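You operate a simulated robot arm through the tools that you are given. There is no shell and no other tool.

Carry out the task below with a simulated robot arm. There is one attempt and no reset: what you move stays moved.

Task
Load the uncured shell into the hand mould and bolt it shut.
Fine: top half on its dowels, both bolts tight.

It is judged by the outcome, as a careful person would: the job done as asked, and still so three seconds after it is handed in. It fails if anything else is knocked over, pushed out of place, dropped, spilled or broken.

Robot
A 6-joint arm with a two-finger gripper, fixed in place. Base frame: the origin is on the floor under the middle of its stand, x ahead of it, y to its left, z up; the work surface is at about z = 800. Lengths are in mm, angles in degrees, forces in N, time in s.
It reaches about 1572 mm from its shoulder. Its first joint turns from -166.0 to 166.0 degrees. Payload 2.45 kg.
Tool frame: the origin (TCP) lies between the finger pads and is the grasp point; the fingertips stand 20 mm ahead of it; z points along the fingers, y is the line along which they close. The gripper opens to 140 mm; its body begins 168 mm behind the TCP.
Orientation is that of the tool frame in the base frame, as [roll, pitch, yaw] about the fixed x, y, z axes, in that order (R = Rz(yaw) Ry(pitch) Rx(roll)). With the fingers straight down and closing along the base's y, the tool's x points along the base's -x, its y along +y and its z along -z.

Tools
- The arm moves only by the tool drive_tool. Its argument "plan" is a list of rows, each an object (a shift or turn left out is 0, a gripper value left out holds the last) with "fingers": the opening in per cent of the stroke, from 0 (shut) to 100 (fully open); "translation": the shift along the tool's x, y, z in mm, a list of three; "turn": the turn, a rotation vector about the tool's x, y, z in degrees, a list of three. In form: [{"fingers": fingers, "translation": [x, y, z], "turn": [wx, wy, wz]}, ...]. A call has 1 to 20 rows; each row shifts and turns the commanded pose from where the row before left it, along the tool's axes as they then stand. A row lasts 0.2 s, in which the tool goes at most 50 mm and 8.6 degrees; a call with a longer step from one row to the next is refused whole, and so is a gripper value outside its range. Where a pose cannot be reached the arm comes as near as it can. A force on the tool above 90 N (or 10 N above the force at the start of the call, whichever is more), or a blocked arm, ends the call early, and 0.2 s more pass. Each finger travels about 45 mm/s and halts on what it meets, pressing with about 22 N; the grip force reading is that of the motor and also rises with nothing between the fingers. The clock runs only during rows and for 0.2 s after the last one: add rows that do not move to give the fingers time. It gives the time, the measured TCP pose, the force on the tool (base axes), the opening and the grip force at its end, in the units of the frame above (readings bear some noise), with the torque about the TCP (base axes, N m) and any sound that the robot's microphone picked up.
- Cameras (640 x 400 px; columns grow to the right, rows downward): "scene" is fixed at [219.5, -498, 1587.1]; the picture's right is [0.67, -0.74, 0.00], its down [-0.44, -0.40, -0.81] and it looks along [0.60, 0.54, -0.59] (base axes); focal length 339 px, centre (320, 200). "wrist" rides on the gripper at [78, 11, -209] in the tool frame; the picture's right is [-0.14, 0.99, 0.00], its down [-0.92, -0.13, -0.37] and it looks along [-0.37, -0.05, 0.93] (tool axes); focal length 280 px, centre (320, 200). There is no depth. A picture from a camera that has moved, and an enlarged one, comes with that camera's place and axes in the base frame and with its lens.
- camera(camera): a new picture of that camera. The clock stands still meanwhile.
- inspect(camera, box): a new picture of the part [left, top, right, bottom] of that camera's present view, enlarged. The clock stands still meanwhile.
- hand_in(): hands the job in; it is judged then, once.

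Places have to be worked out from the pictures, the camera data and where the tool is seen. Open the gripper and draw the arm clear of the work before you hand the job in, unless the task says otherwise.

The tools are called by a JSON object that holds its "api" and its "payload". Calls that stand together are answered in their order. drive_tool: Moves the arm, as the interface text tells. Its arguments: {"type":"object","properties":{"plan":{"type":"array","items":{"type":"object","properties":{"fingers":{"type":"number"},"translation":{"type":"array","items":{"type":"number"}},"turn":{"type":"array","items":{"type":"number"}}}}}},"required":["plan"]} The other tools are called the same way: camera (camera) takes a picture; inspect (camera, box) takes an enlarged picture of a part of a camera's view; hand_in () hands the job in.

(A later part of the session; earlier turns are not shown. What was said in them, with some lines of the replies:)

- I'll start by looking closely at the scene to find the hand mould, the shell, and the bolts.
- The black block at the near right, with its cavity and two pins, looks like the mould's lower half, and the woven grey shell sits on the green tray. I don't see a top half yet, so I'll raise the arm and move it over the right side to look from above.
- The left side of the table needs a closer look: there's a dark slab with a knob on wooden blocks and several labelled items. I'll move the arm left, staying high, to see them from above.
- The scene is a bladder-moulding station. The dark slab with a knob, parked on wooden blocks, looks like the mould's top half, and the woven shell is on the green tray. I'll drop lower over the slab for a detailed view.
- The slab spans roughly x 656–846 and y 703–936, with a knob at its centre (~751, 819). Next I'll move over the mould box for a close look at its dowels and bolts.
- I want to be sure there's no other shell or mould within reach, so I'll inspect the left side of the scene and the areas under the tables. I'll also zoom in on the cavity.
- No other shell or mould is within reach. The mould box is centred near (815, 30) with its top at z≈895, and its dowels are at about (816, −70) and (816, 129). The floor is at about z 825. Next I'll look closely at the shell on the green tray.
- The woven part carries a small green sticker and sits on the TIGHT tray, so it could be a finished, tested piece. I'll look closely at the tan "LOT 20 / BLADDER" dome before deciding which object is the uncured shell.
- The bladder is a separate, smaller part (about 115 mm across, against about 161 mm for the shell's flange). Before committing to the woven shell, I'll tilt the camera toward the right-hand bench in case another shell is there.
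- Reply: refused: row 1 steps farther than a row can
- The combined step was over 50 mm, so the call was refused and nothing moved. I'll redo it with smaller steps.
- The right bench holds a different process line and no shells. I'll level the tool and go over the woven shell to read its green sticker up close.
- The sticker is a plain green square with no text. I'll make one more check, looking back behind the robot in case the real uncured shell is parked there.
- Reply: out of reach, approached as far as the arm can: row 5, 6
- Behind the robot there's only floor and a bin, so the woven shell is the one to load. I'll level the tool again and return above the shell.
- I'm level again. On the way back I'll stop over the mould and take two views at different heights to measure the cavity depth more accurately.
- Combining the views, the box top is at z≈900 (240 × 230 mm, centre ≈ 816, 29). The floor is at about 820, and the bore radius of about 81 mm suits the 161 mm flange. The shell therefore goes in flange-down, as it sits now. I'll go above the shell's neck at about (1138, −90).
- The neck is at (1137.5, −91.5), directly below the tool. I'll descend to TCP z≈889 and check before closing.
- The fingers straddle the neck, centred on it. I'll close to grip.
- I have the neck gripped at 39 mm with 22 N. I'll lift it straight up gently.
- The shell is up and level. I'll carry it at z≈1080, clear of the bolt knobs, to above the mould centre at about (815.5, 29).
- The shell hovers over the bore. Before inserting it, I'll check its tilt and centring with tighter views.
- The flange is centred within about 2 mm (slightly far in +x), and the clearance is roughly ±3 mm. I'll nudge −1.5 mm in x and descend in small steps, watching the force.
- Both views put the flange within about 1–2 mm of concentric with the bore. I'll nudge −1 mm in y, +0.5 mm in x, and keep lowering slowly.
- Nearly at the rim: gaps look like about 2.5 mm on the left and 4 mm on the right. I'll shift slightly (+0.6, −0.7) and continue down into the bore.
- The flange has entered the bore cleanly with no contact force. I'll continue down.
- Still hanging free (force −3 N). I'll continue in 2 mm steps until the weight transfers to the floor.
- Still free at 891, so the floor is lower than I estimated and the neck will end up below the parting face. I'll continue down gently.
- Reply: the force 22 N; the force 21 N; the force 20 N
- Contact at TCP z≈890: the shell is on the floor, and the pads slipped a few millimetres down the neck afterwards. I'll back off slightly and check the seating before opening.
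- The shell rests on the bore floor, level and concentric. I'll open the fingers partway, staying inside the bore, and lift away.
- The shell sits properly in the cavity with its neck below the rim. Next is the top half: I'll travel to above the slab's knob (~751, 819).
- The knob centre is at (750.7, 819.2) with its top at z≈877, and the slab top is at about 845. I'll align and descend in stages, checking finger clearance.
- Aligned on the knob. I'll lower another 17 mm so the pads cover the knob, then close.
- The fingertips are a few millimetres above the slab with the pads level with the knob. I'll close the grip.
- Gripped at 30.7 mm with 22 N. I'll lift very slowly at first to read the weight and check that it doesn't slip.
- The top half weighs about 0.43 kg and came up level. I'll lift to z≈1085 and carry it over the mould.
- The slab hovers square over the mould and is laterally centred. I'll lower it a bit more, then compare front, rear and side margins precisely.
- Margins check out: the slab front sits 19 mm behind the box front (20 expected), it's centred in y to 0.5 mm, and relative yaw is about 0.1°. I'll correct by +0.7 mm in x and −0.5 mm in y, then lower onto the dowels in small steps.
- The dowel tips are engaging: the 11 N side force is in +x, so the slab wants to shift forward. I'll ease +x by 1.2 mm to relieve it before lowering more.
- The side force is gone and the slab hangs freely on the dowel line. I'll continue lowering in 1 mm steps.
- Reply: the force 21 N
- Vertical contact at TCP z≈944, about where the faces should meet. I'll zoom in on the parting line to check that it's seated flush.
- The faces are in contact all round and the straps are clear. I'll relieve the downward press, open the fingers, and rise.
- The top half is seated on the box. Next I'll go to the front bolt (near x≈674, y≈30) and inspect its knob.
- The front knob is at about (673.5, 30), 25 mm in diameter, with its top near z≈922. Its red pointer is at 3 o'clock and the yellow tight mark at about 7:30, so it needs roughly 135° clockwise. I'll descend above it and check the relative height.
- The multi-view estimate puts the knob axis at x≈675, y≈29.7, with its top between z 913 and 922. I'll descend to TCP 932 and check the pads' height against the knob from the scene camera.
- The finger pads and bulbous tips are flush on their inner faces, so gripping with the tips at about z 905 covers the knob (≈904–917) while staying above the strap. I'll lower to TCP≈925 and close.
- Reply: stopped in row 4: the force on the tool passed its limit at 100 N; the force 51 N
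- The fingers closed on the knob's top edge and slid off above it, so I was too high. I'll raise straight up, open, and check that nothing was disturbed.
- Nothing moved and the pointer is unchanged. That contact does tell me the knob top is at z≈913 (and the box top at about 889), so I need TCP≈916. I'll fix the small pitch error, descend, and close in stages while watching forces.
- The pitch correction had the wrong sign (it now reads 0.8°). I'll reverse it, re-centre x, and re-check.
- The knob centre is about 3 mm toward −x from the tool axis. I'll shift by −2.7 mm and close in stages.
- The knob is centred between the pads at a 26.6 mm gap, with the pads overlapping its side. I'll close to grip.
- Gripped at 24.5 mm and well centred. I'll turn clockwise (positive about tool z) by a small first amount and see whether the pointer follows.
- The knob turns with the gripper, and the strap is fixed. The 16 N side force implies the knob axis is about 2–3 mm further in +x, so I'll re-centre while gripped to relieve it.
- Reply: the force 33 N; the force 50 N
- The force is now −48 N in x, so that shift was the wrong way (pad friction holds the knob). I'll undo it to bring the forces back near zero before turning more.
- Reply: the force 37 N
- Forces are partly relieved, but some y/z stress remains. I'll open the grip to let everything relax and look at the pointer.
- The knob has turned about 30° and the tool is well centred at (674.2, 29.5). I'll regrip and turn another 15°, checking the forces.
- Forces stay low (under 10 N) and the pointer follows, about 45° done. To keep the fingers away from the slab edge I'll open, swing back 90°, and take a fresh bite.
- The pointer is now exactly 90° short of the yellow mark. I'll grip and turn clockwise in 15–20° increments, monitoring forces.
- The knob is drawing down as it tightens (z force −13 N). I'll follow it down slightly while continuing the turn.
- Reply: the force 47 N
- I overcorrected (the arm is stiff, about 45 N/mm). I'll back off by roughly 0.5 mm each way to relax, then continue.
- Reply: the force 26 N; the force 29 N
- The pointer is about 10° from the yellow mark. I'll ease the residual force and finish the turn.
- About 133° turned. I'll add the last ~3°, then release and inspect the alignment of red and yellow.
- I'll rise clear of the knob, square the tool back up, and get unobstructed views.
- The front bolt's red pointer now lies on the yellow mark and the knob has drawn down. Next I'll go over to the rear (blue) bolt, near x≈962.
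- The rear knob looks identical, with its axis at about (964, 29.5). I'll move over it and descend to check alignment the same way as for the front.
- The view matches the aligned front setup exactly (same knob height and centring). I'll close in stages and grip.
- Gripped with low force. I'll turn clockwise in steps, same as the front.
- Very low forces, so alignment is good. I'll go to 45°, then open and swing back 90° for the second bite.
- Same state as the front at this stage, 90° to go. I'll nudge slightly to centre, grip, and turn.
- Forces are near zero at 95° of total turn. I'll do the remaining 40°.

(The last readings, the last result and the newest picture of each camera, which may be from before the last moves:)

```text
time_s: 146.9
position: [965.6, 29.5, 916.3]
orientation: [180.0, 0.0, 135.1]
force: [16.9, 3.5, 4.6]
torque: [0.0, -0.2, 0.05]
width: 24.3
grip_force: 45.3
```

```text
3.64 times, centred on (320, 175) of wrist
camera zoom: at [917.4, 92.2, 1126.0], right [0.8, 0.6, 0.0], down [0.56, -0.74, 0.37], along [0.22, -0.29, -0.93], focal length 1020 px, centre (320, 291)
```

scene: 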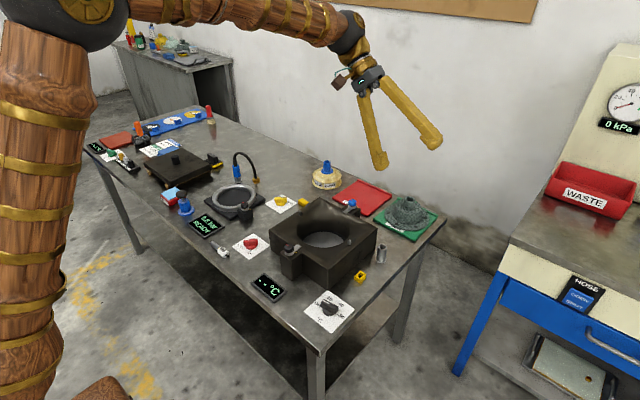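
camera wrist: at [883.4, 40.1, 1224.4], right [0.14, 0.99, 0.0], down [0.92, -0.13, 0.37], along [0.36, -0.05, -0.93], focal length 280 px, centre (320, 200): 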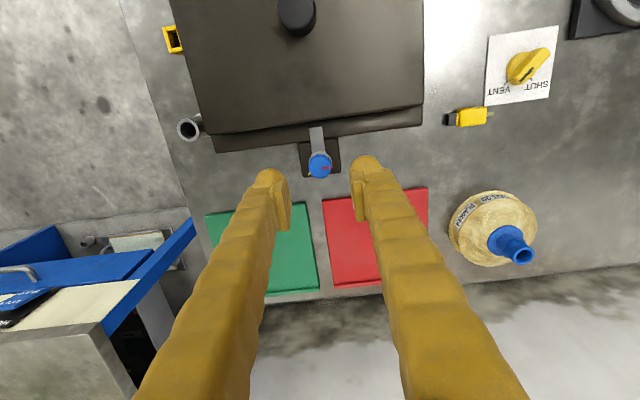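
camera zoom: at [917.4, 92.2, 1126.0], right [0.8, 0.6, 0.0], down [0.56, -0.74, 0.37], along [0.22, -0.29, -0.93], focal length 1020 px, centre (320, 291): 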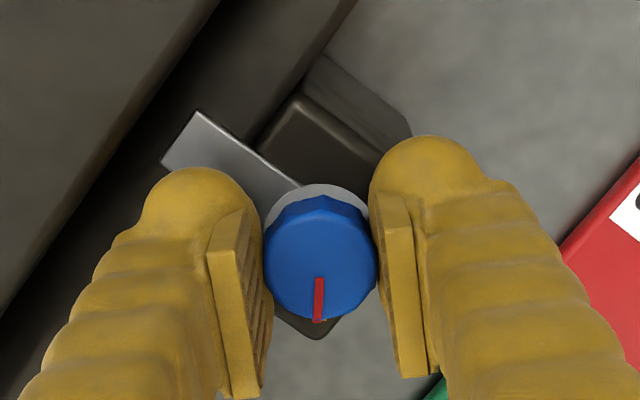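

135° done and the pointer points at the yellow mark. I'll add 1.5°, release, and rise to verify.

{"api": "drive_tool", "payload": {"plan": [{"turn": [0, 0, 1.5]}, {}, {"fingers": 25}, {}, {}, {"translation": [0, 0, -20]}, {"translation": [0, 0, -40]}, {"translation": [0, 0, -40]}, {"turn": [0, 0, -8]}, {"turn": [0, 0, -8]}, {"turn": [0, 0, -8]}, {"turn": [0, 0, -8]}, {"turn": [0, 0, -8]}, {"turn": [0, 0, -6.5]}, {}]}}

{"api": "inspect", "payload": {"camera": "wrist", "box": [260, 110, 380, 200]}}

{"api": "inspect", "payload": {"camera": "scene", "box": [330, 190, 380, 225]}}

{"api": "inspect", "payload": {"camera": "scene", "box": [275, 225, 315, 255]}}

```text
time_s: 150.1
position: [965.0, 30.3, 1017.9]
orientation: [179.9, 0.0, -179.9]
force: [-0.3, -0.2, -0.3]
torque: [-0.02, 0.02, -0.01]
width: 35.1
grip_force: 0.1
```

```text
4.44 times, centred on (320, 155) of wrist
camera zoom: at [886.8, 39.9, 1225.8], right [0.14, 0.99, 0.0], down [0.92, -0.13, 0.37], along [0.36, -0.05, -0.93], focal length 1246 px, centre (320, 400)
```

zoom: 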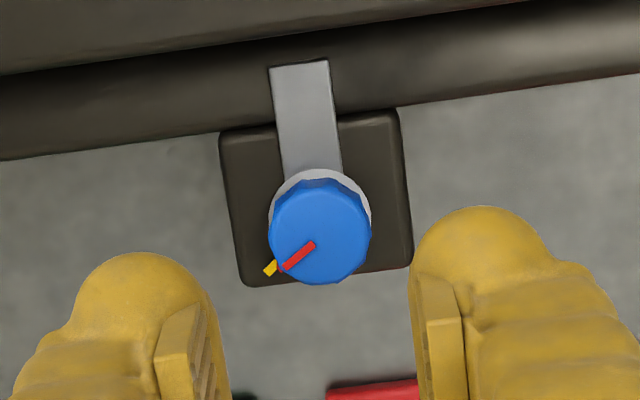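

```text
11.43 times, centred on (355, 208) of scene
camera zoom: at [219.5, -498.0, 1587.1], right [0.67, -0.74, 0.0], down [-0.44, -0.4, -0.81], along [0.6, 0.54, -0.59], focal length 3872 px, centre (-80, 114)
```

zoom: 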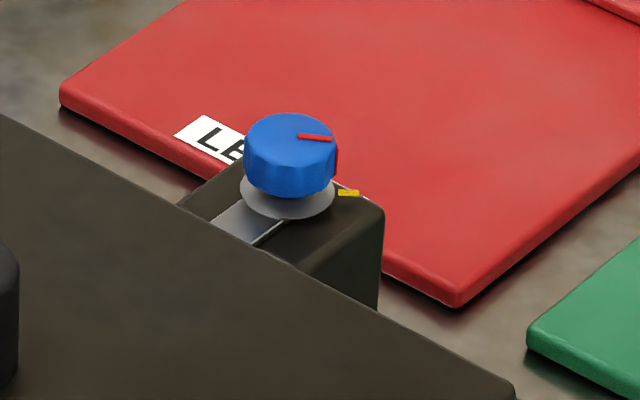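

```text
13.33 times, centred on (295, 240) of scene
camera zoom: at [219.5, -498.0, 1587.1], right [0.67, -0.74, 0.0], down [-0.44, -0.4, -0.81], along [0.6, 0.54, -0.59], focal length 4518 px, centre (653, -333)
```

zoom: 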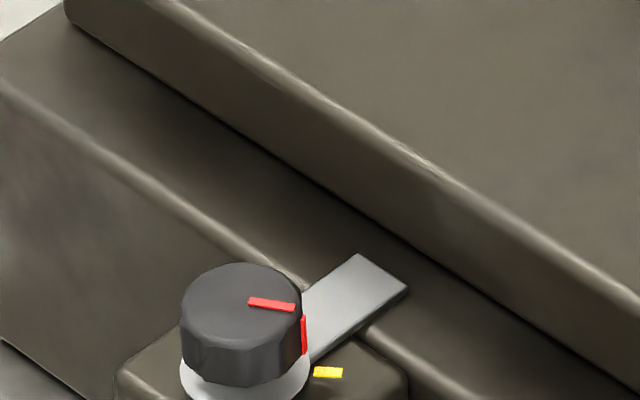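

Both pointers sit on their yellow marks and both knobs have drawn down. I'll open the gripper, draw the arm well clear, and do a final check of everything.

{"api": "drive_tool", "payload": {"plan": [{"translation": [0, 0, -45]}, {"translation": [0, 0, -45]}, {"translation": [0, 0, -45]}, {"translation": [0, 0, -30], "fingers": 100}, {"translation": [30, 35, 0]}, {"translation": [30, 35, 0]}, {"translation": [30, 35, 0]}, {"translation": [30, 35, 0]}, {"translation": [30, 35, 0]}, {"translation": [30, 35, 0]}, {"translation": [30, 35, 0]}, {"translation": [30, 35, 0]}, {"translation": [30, 35, 0]}, {"translation": [30, 35, 0]}, {"translation": [30, 35, 0]}, {}]}}

{"api": "camera", "payload": {"camera": "scene"}}

{"api": "inspect", "payload": {"camera": "scene", "box": [260, 180, 400, 300]}}

{"api": "inspect", "payload": {"camera": "scene", "box": [310, 210, 380, 280]}}

```text
time_s: 153.5
position: [635.0, 415.0, 1181.0]
orientation: [179.9, 0.0, 180.0]
force: [-1.0, -0.3, 0.7]
torque: [0.03, 0.02, 0.03]
width: 140.1
grip_force: 0.0
```

```text
taken
```

scene: 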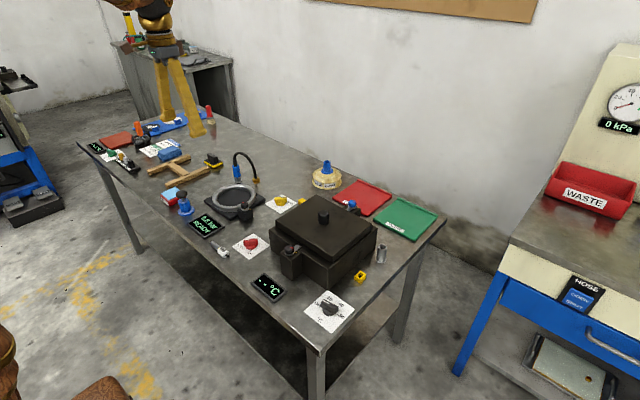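

```text
3.33 times, centred on (330, 240) of scene
camera zoom: at [219.5, -498.0, 1587.1], right [0.67, -0.74, 0.0], down [-0.44, -0.4, -0.81], along [0.6, 0.54, -0.59], focal length 1129 px, centre (287, 67)
```

zoom: 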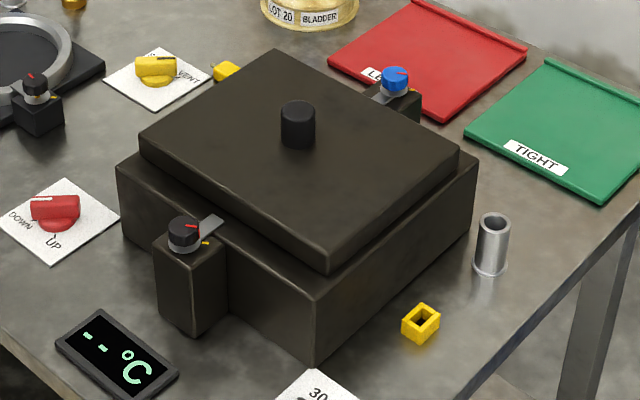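

```text
5.71 times, centred on (345, 245) of scene
camera zoom: at [219.5, -498.0, 1587.1], right [0.67, -0.74, 0.0], down [-0.44, -0.4, -0.81], along [0.6, 0.54, -0.59], focal length 1936 px, centre (177, -57)
```

zoom: 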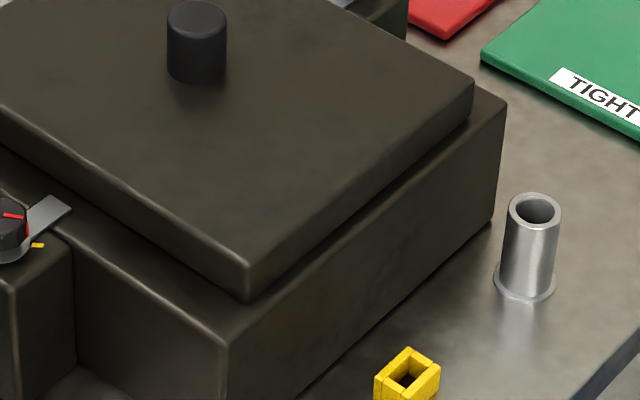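

The layout looks right, but I want to be certain the top half is fully down on its dowels. I'll repeat the same close-up of the parting line that I took at seating.

{"api": "inspect", "payload": {"camera": "scene", "box": [310, 230, 360, 280]}}

{"api": "inspect", "payload": {"camera": "scene", "box": [340, 215, 390, 265]}}

{"api": "inspect", "payload": {"camera": "scene", "box": [270, 210, 320, 260]}}

```text
8.00 times, centred on (335, 255) of scene
camera zoom: at [219.5, -498.0, 1587.1], right [0.67, -0.74, 0.0], down [-0.44, -0.4, -0.81], along [0.6, 0.54, -0.59], focal length 2711 px, centre (200, -240)
```

zoom: 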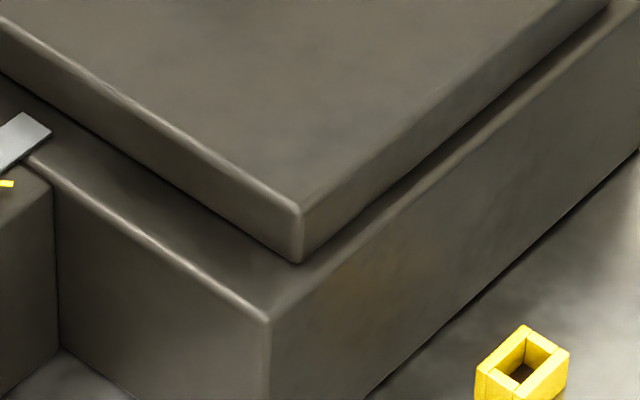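

```text
8.00 times, centred on (365, 240) of scene
camera zoom: at [219.5, -498.0, 1587.1], right [0.67, -0.74, 0.0], down [-0.44, -0.4, -0.81], along [0.6, 0.54, -0.59], focal length 2711 px, centre (-40, -120)
```

zoom: 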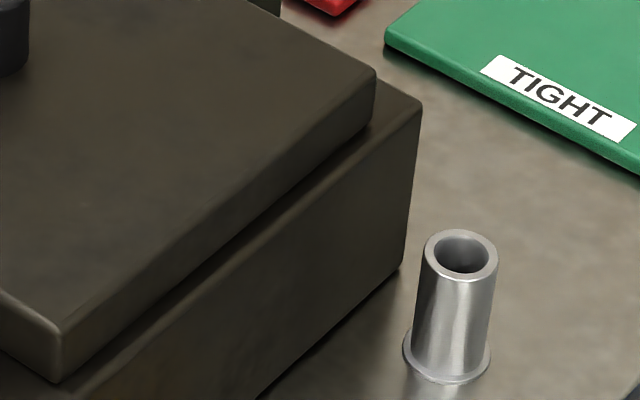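

```text
8.00 times, centred on (295, 235) of scene
camera zoom: at [219.5, -498.0, 1587.1], right [0.67, -0.74, 0.0], down [-0.44, -0.4, -0.81], along [0.6, 0.54, -0.59], focal length 2711 px, centre (520, -80)
```

zoom: 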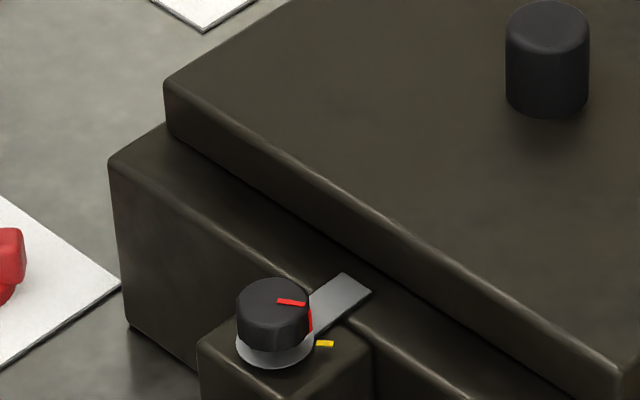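

The parting line is unchanged since seating. To be sure the slab isn't perched on the shell's neck a few millimetres high, I'll look at the joint nearly edge-on with the wrist camera from the right-hand side of the table.

{"api": "drive_tool", "payload": {"plan": [{"translation": [-6, -46, 0]}, {"translation": [-6, -46, 0]}, {"translation": [-6, -46, 0]}, {"translation": [-6, -46, 0]}, {"translation": [-6, -46, 0]}, {"translation": [-6, -46, 0]}, {"translation": [-6, -46, 0]}, {"translation": [-6, -46, 0]}, {"translation": [-6, -46, 0]}, {"translation": [-6, -46, 0]}, {"translation": [-6, -46, 0]}, {"translation": [-6, -46, 0]}, {"translation": [-6, -46, 0]}, {"translation": [-6, -46, 0]}, {"translation": [-6, -46, 0]}, {"translation": [-6, -10, 0]}, {}]}}

{"api": "drive_tool", "payload": {"plan": [{"turn": [-7.5, 0, 0]}, {"turn": [-7.5, 0, 0]}, {"turn": [-7.5, 0, 0]}, {"turn": [-7.5, 0, 0]}, {"turn": [-7.5, 0, 0]}, {"turn": [-7.5, 0, 0]}, {"turn": [-7.5, 0, 0]}, {"turn": [-7.5, 0, 0]}, {"turn": [-7.5, 0, 0]}, {"turn": [-7.5, 0, 0]}, {}]}}

{"api": "camera", "payload": {"camera": "wrist"}}

{"api": "camera", "payload": {"camera": "scene"}}

```text
time_s: 157.1
position: [731.3, -285.8, 1180.9]
orientation: [-180.0, 0.0, 179.9]
force: [-0.1, -0.8, 0.8]
torque: [-0.02, -0.01, -0.01]
width: 140.1
grip_force: 0.0
```

```text
time_s: 159.5
position: [731.2, -284.2, 1182.2]
orientation: [104.9, 0.0, -180.0]
force: [0.2, 0.2, 0.1]
torque: [-0.03, -0.03, 0.04]
width: 139.9
grip_force: 0.0
```

```text
taken
camera wrist: at [652.5, -485.7, 1246.4], right [0.14, 0.25, 0.96], down [0.92, -0.39, -0.03], along [0.36, 0.89, -0.29], focal length 280 px, centre (320, 200)
```

wrist: 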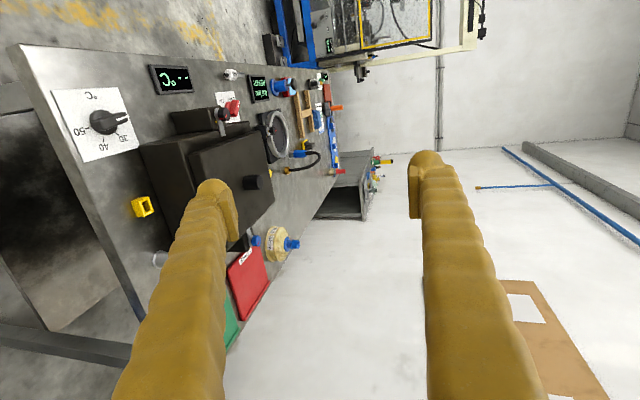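

```text
taken
```

scene: 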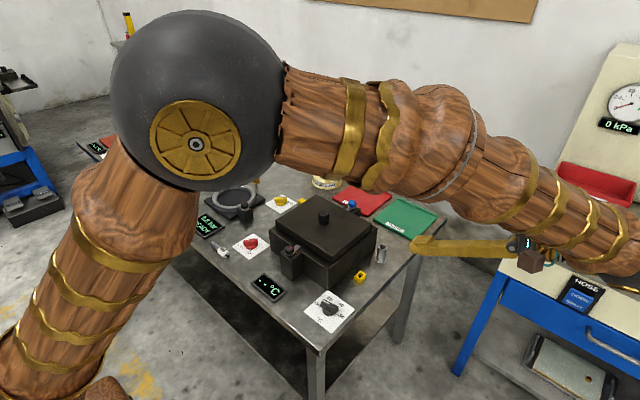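

Side view works. I'll lower the camera toward the parting plane.

{"api": "drive_tool", "payload": {"plan": [{"translation": [0, -44, 11.8]}, {"translation": [0, -44, 11.8]}, {"translation": [0, -44, 11.8]}, {}]}}

{"api": "camera", "payload": {"camera": "wrist"}}

{"api": "drive_tool", "payload": {"plan": [{"translation": [0, -44, 11.8]}, {"translation": [0, -44, 11.8]}, {}]}}

{"api": "camera", "payload": {"camera": "wrist"}}

{"api": "camera", "payload": {"camera": "scene"}}

```text
time_s: 160.5
position: [730.0, -284.6, 1044.5]
orientation: [105.0, -0.1, 179.9]
force: [0.5, 0.2, -0.3]
torque: [0.0, -0.01, 0.06]
width: 140.2
grip_force: 0.0
```

```text
taken
camera wrist: at [651.7, -485.1, 1108.8], right [0.14, 0.26, 0.96], down [0.92, -0.39, -0.03], along [0.36, 0.89, -0.29], focal length 280 px, centre (320, 200)
```

wrist: 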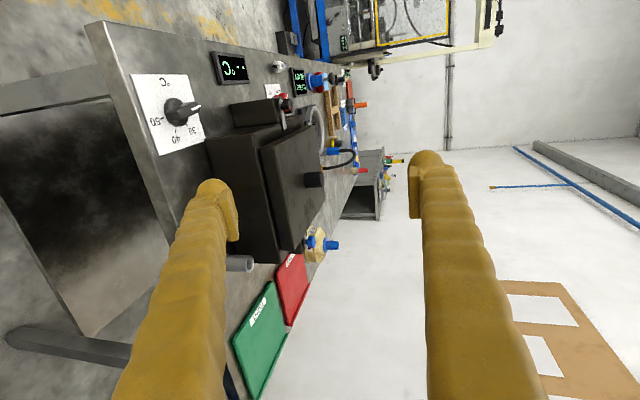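

```text
time_s: 161.3
position: [730.7, -285.1, 954.3]
orientation: [105.1, 0.0, -180.0]
force: [-0.1, 0.2, -0.7]
torque: [0.0, -0.03, 0.0]
width: 139.9
grip_force: 0.1
```

```text
taken
camera wrist: at [652.7, -484.7, 1018.3], right [0.14, 0.26, 0.96], down [0.92, -0.39, -0.03], along [0.36, 0.89, -0.29], focal length 280 px, centre (320, 200)
```

wrist: 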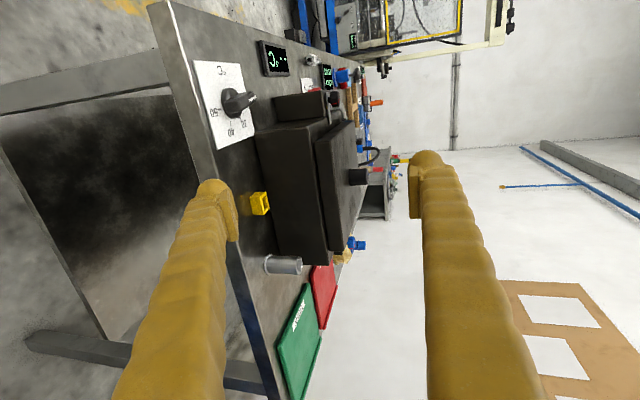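

```text
taken
```

scene: 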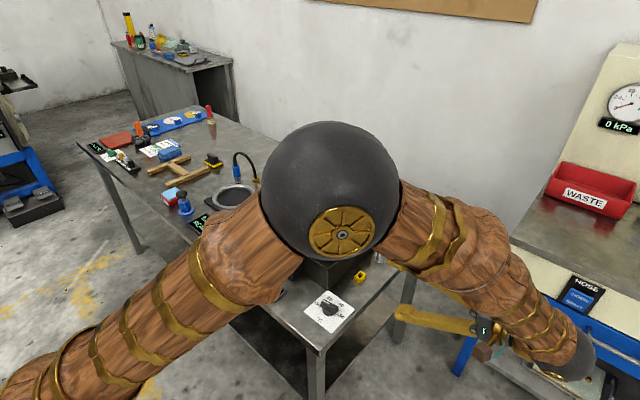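

{"api": "inspect", "payload": {"camera": "wrist", "box": [300, 120, 360, 200]}}

{"api": "inspect", "payload": {"camera": "wrist", "box": [300, 200, 360, 275]}}

```text
5.00 times, centred on (330, 160) of wrist
camera zoom: at [652.7, -484.7, 1018.3], right [0.14, 0.26, 0.96], down [0.92, -0.39, -0.03], along [0.36, 0.89, -0.29], focal length 1402 px, centre (270, 400)
```

zoom: 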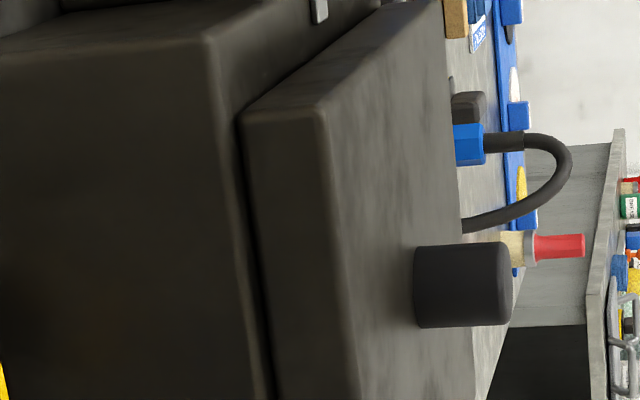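

```text
5.33 times, centred on (330, 238) of wrist
camera zoom: at [652.7, -484.7, 1018.3], right [0.14, 0.26, 0.96], down [0.92, -0.39, -0.03], along [0.36, 0.89, -0.29], focal length 1495 px, centre (267, 0)
```

zoom: 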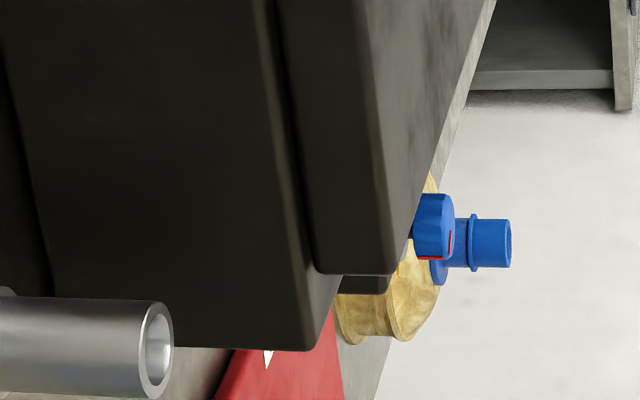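

The joint shows only a thin dark line. I'll go fully edge-on to see whether any daylight shows between slab and box.

{"api": "drive_tool", "payload": {"plan": [{"turn": [-7.5, 0, 0]}, {"turn": [-7.5, 0, 0]}, {"translation": [0, -30, 0]}, {"translation": [0, -30, 0]}, {}]}}

{"api": "camera", "payload": {"camera": "wrist"}}

{"api": "inspect", "payload": {"camera": "wrist", "box": [290, 130, 360, 260]}}

```text
time_s: 162.5
position: [731.7, -284.0, 894.1]
orientation: [90.0, 0.0, -179.9]
force: [-0.2, -0.4, -0.2]
torque: [0.0, -0.02, -0.01]
width: 140.1
grip_force: 0.2
```

```text
taken
camera wrist: at [652.5, -494.7, 904.7], right [0.14, 0.0, 0.99], down [0.92, -0.37, -0.13], along [0.36, 0.93, -0.05], focal length 280 px, centre (320, 200)
```

wrist: 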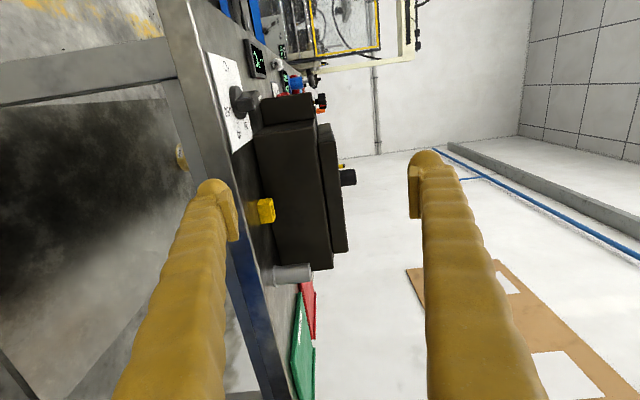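

```text
3.08 times, centred on (325, 195) of wrist
camera zoom: at [652.5, -494.7, 904.7], right [0.14, 0.0, 0.99], down [0.92, -0.37, -0.13], along [0.36, 0.93, -0.05], focal length 863 px, centre (305, 215)
```

zoom: 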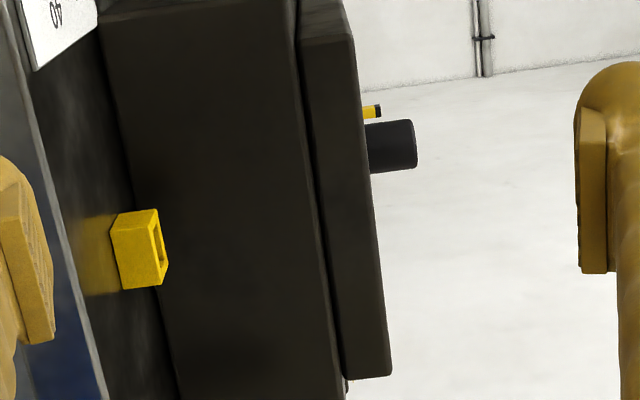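

{"api": "inspect", "payload": {"camera": "wrist", "box": [310, 115, 350, 165]}}

{"api": "inspect", "payload": {"camera": "wrist", "box": [315, 215, 355, 275]}}

{"api": "inspect", "payload": {"camera": "wrist", "box": [315, 165, 345, 205]}}

```text
8.00 times, centred on (330, 140) of wrist
camera zoom: at [652.5, -494.7, 904.7], right [0.14, 0.0, 0.99], down [0.92, -0.37, -0.13], along [0.36, 0.93, -0.05], focal length 2243 px, centre (240, 680)
```

zoom: 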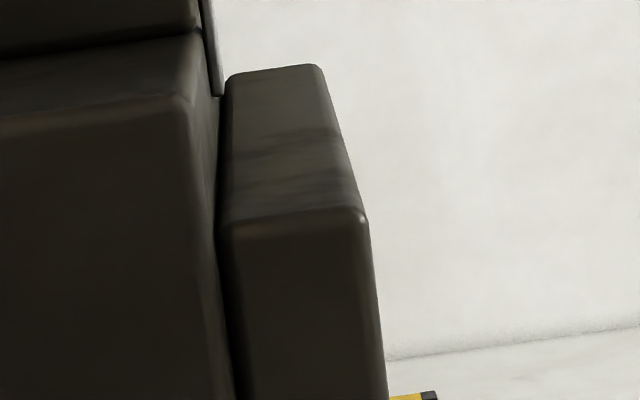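

```text
6.67 times, centred on (335, 245) of wrist
camera zoom: at [652.5, -494.7, 904.7], right [0.14, 0.0, 0.99], down [0.92, -0.37, -0.13], along [0.36, 0.93, -0.05], focal length 1869 px, centre (220, -100)
```

zoom: 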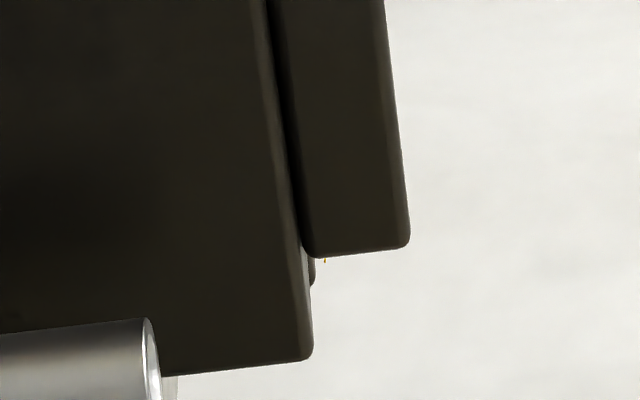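

```text
10.00 times, centred on (330, 185) of wrist
camera zoom: at [652.5, -494.7, 904.7], right [0.14, 0.0, 0.99], down [0.92, -0.37, -0.13], along [0.36, 0.93, -0.05], focal length 2804 px, centre (220, 350)
```

zoom: 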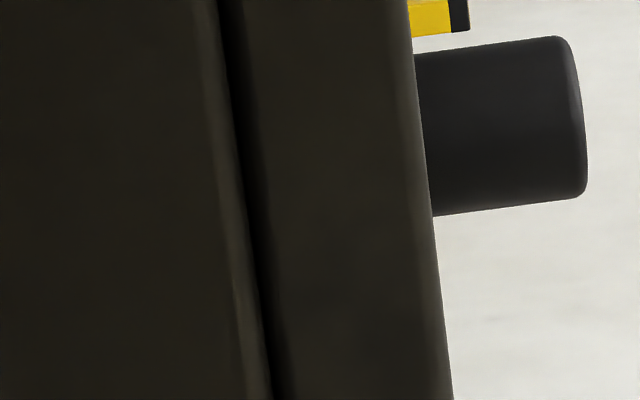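

Edge-on, the slab sits flush on the box all along its length with no gap, so the mould is properly closed. I'll raise, level the tool, and withdraw to a clear position.

{"api": "drive_tool", "payload": {"plan": [{"translation": [0, 45, 0]}, {"translation": [0, 45, 0]}, {"translation": [0, 45, 0]}, {"translation": [0, 45, 0]}, {"translation": [0, 45, 0]}, {"translation": [0, 45, 0]}, {"turn": [7.5, 0, 0]}, {"turn": [7.5, 0, 0]}, {"turn": [7.5, 0, 0]}, {"turn": [7.5, 0, 0]}, {"turn": [7.5, 0, 0]}, {"turn": [7.5, 0, 0]}, {"turn": [7.5, 0, 0]}, {"turn": [7.5, 0, 0]}, {"turn": [7.5, 0, 0]}, {"turn": [7.5, 0, 0]}, {"turn": [7.5, 0, 0]}, {"turn": [7.5, 0, 0]}, {}]}}

{"api": "drive_tool", "payload": {"plan": [{"translation": [10, 46, 0]}, {"translation": [10, 46, 0]}, {"translation": [10, 46, 0]}, {"translation": [10, 46, 0]}, {"translation": [10, 46, 0]}, {"translation": [10, 46, 0]}, {"translation": [10, 46, 0]}, {"translation": [10, 46, 0]}, {"translation": [10, 46, 0]}, {"translation": [10, 46, 0]}, {"translation": [10, 46, 0]}, {"translation": [10, 46, 0]}, {"translation": [10, 46, 0]}, {}]}}

{"api": "camera", "payload": {"camera": "scene"}}

{"api": "camera", "payload": {"camera": "wrist"}}

{"api": "inspect", "payload": {"camera": "scene", "box": [260, 180, 400, 300]}}

```text
time_s: 166.5
position: [731.7, -229.5, 1123.6]
orientation: [-179.9, 0.0, 180.0]
force: [-0.4, -0.1, -0.1]
torque: [0.01, 0.0, -0.02]
width: 139.7
grip_force: 0.0
out of reach, approached as far as the arm can: row 3, 4, 5, 6
```

```text
time_s: 169.5
position: [597.7, 370.1, 1124.5]
orientation: [179.9, 0.1, 180.0]
force: [-0.4, -0.7, 0.7]
torque: [0.04, 0.02, 0.02]
width: 140.1
grip_force: 0.0
```

```text
taken
```

scene: 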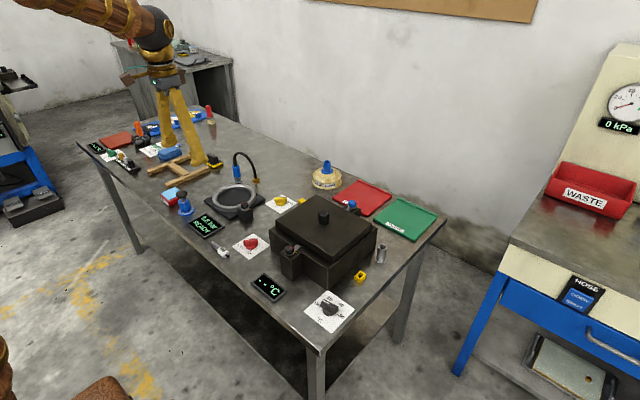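

```text
taken
camera wrist: at [519.8, 380.1, 1333.3], right [0.14, 0.99, 0.0], down [0.92, -0.13, 0.37], along [0.36, -0.05, -0.93], focal length 280 px, centre (320, 200)
```

wrist: 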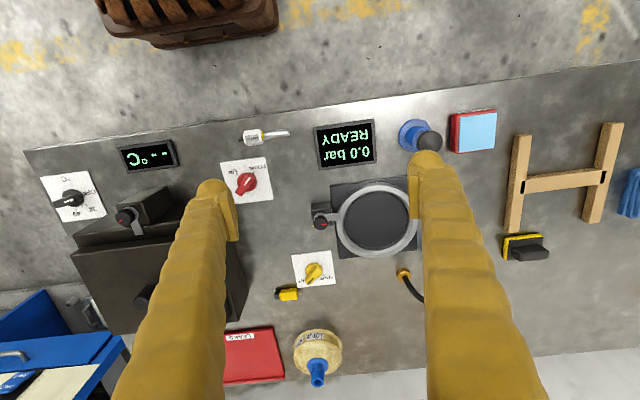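

```text
3.33 times, centred on (330, 240) of scene
camera zoom: at [219.5, -498.0, 1587.1], right [0.67, -0.74, 0.0], down [-0.44, -0.4, -0.81], along [0.6, 0.54, -0.59], focal length 1129 px, centre (287, 67)
```

zoom: 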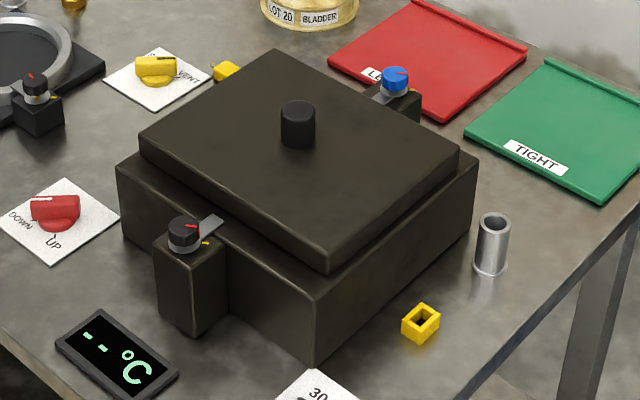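

The shell is in the mould, the top half sits flush on its dowels, and both bolt pointers are on their yellow marks. Nothing else on the bench has moved, the gripper is open and the arm is clear, so I'm handing it in.

{"api": "hand_in", "payload": {}}

```text
The job is handed in.
```

The shell is loaded and the mould is bolted shut, and I've handed the job in.

- **Shell:** it sits flange-down on the floor of the cavity. No part within reach is labelled "uncured", so I used the woven shell from the green TIGHT tray, the only shell in reach. Its green sticker and the TIGHT tray could mean it had already been tested, so check that if it matters.
- **Top half:** it is seated flush on both dowels, and an edge-on view showed no gap.
- **Bolts:** I turned both about 135° clockwise, so each red pointer lines up with its yellow mark. Both knobs drew down toward their washers. I felt no hard stop, so "tight" is based on the marks.

On my first try at the front bolt, the fingers slipped off the knob and the arm hit its 100 N limit. Nothing looked moved or damaged afterwards, and the second grip held.

The wooden blocks the top half was resting on are still in place, and nothing else on the bench appeared to have moved.
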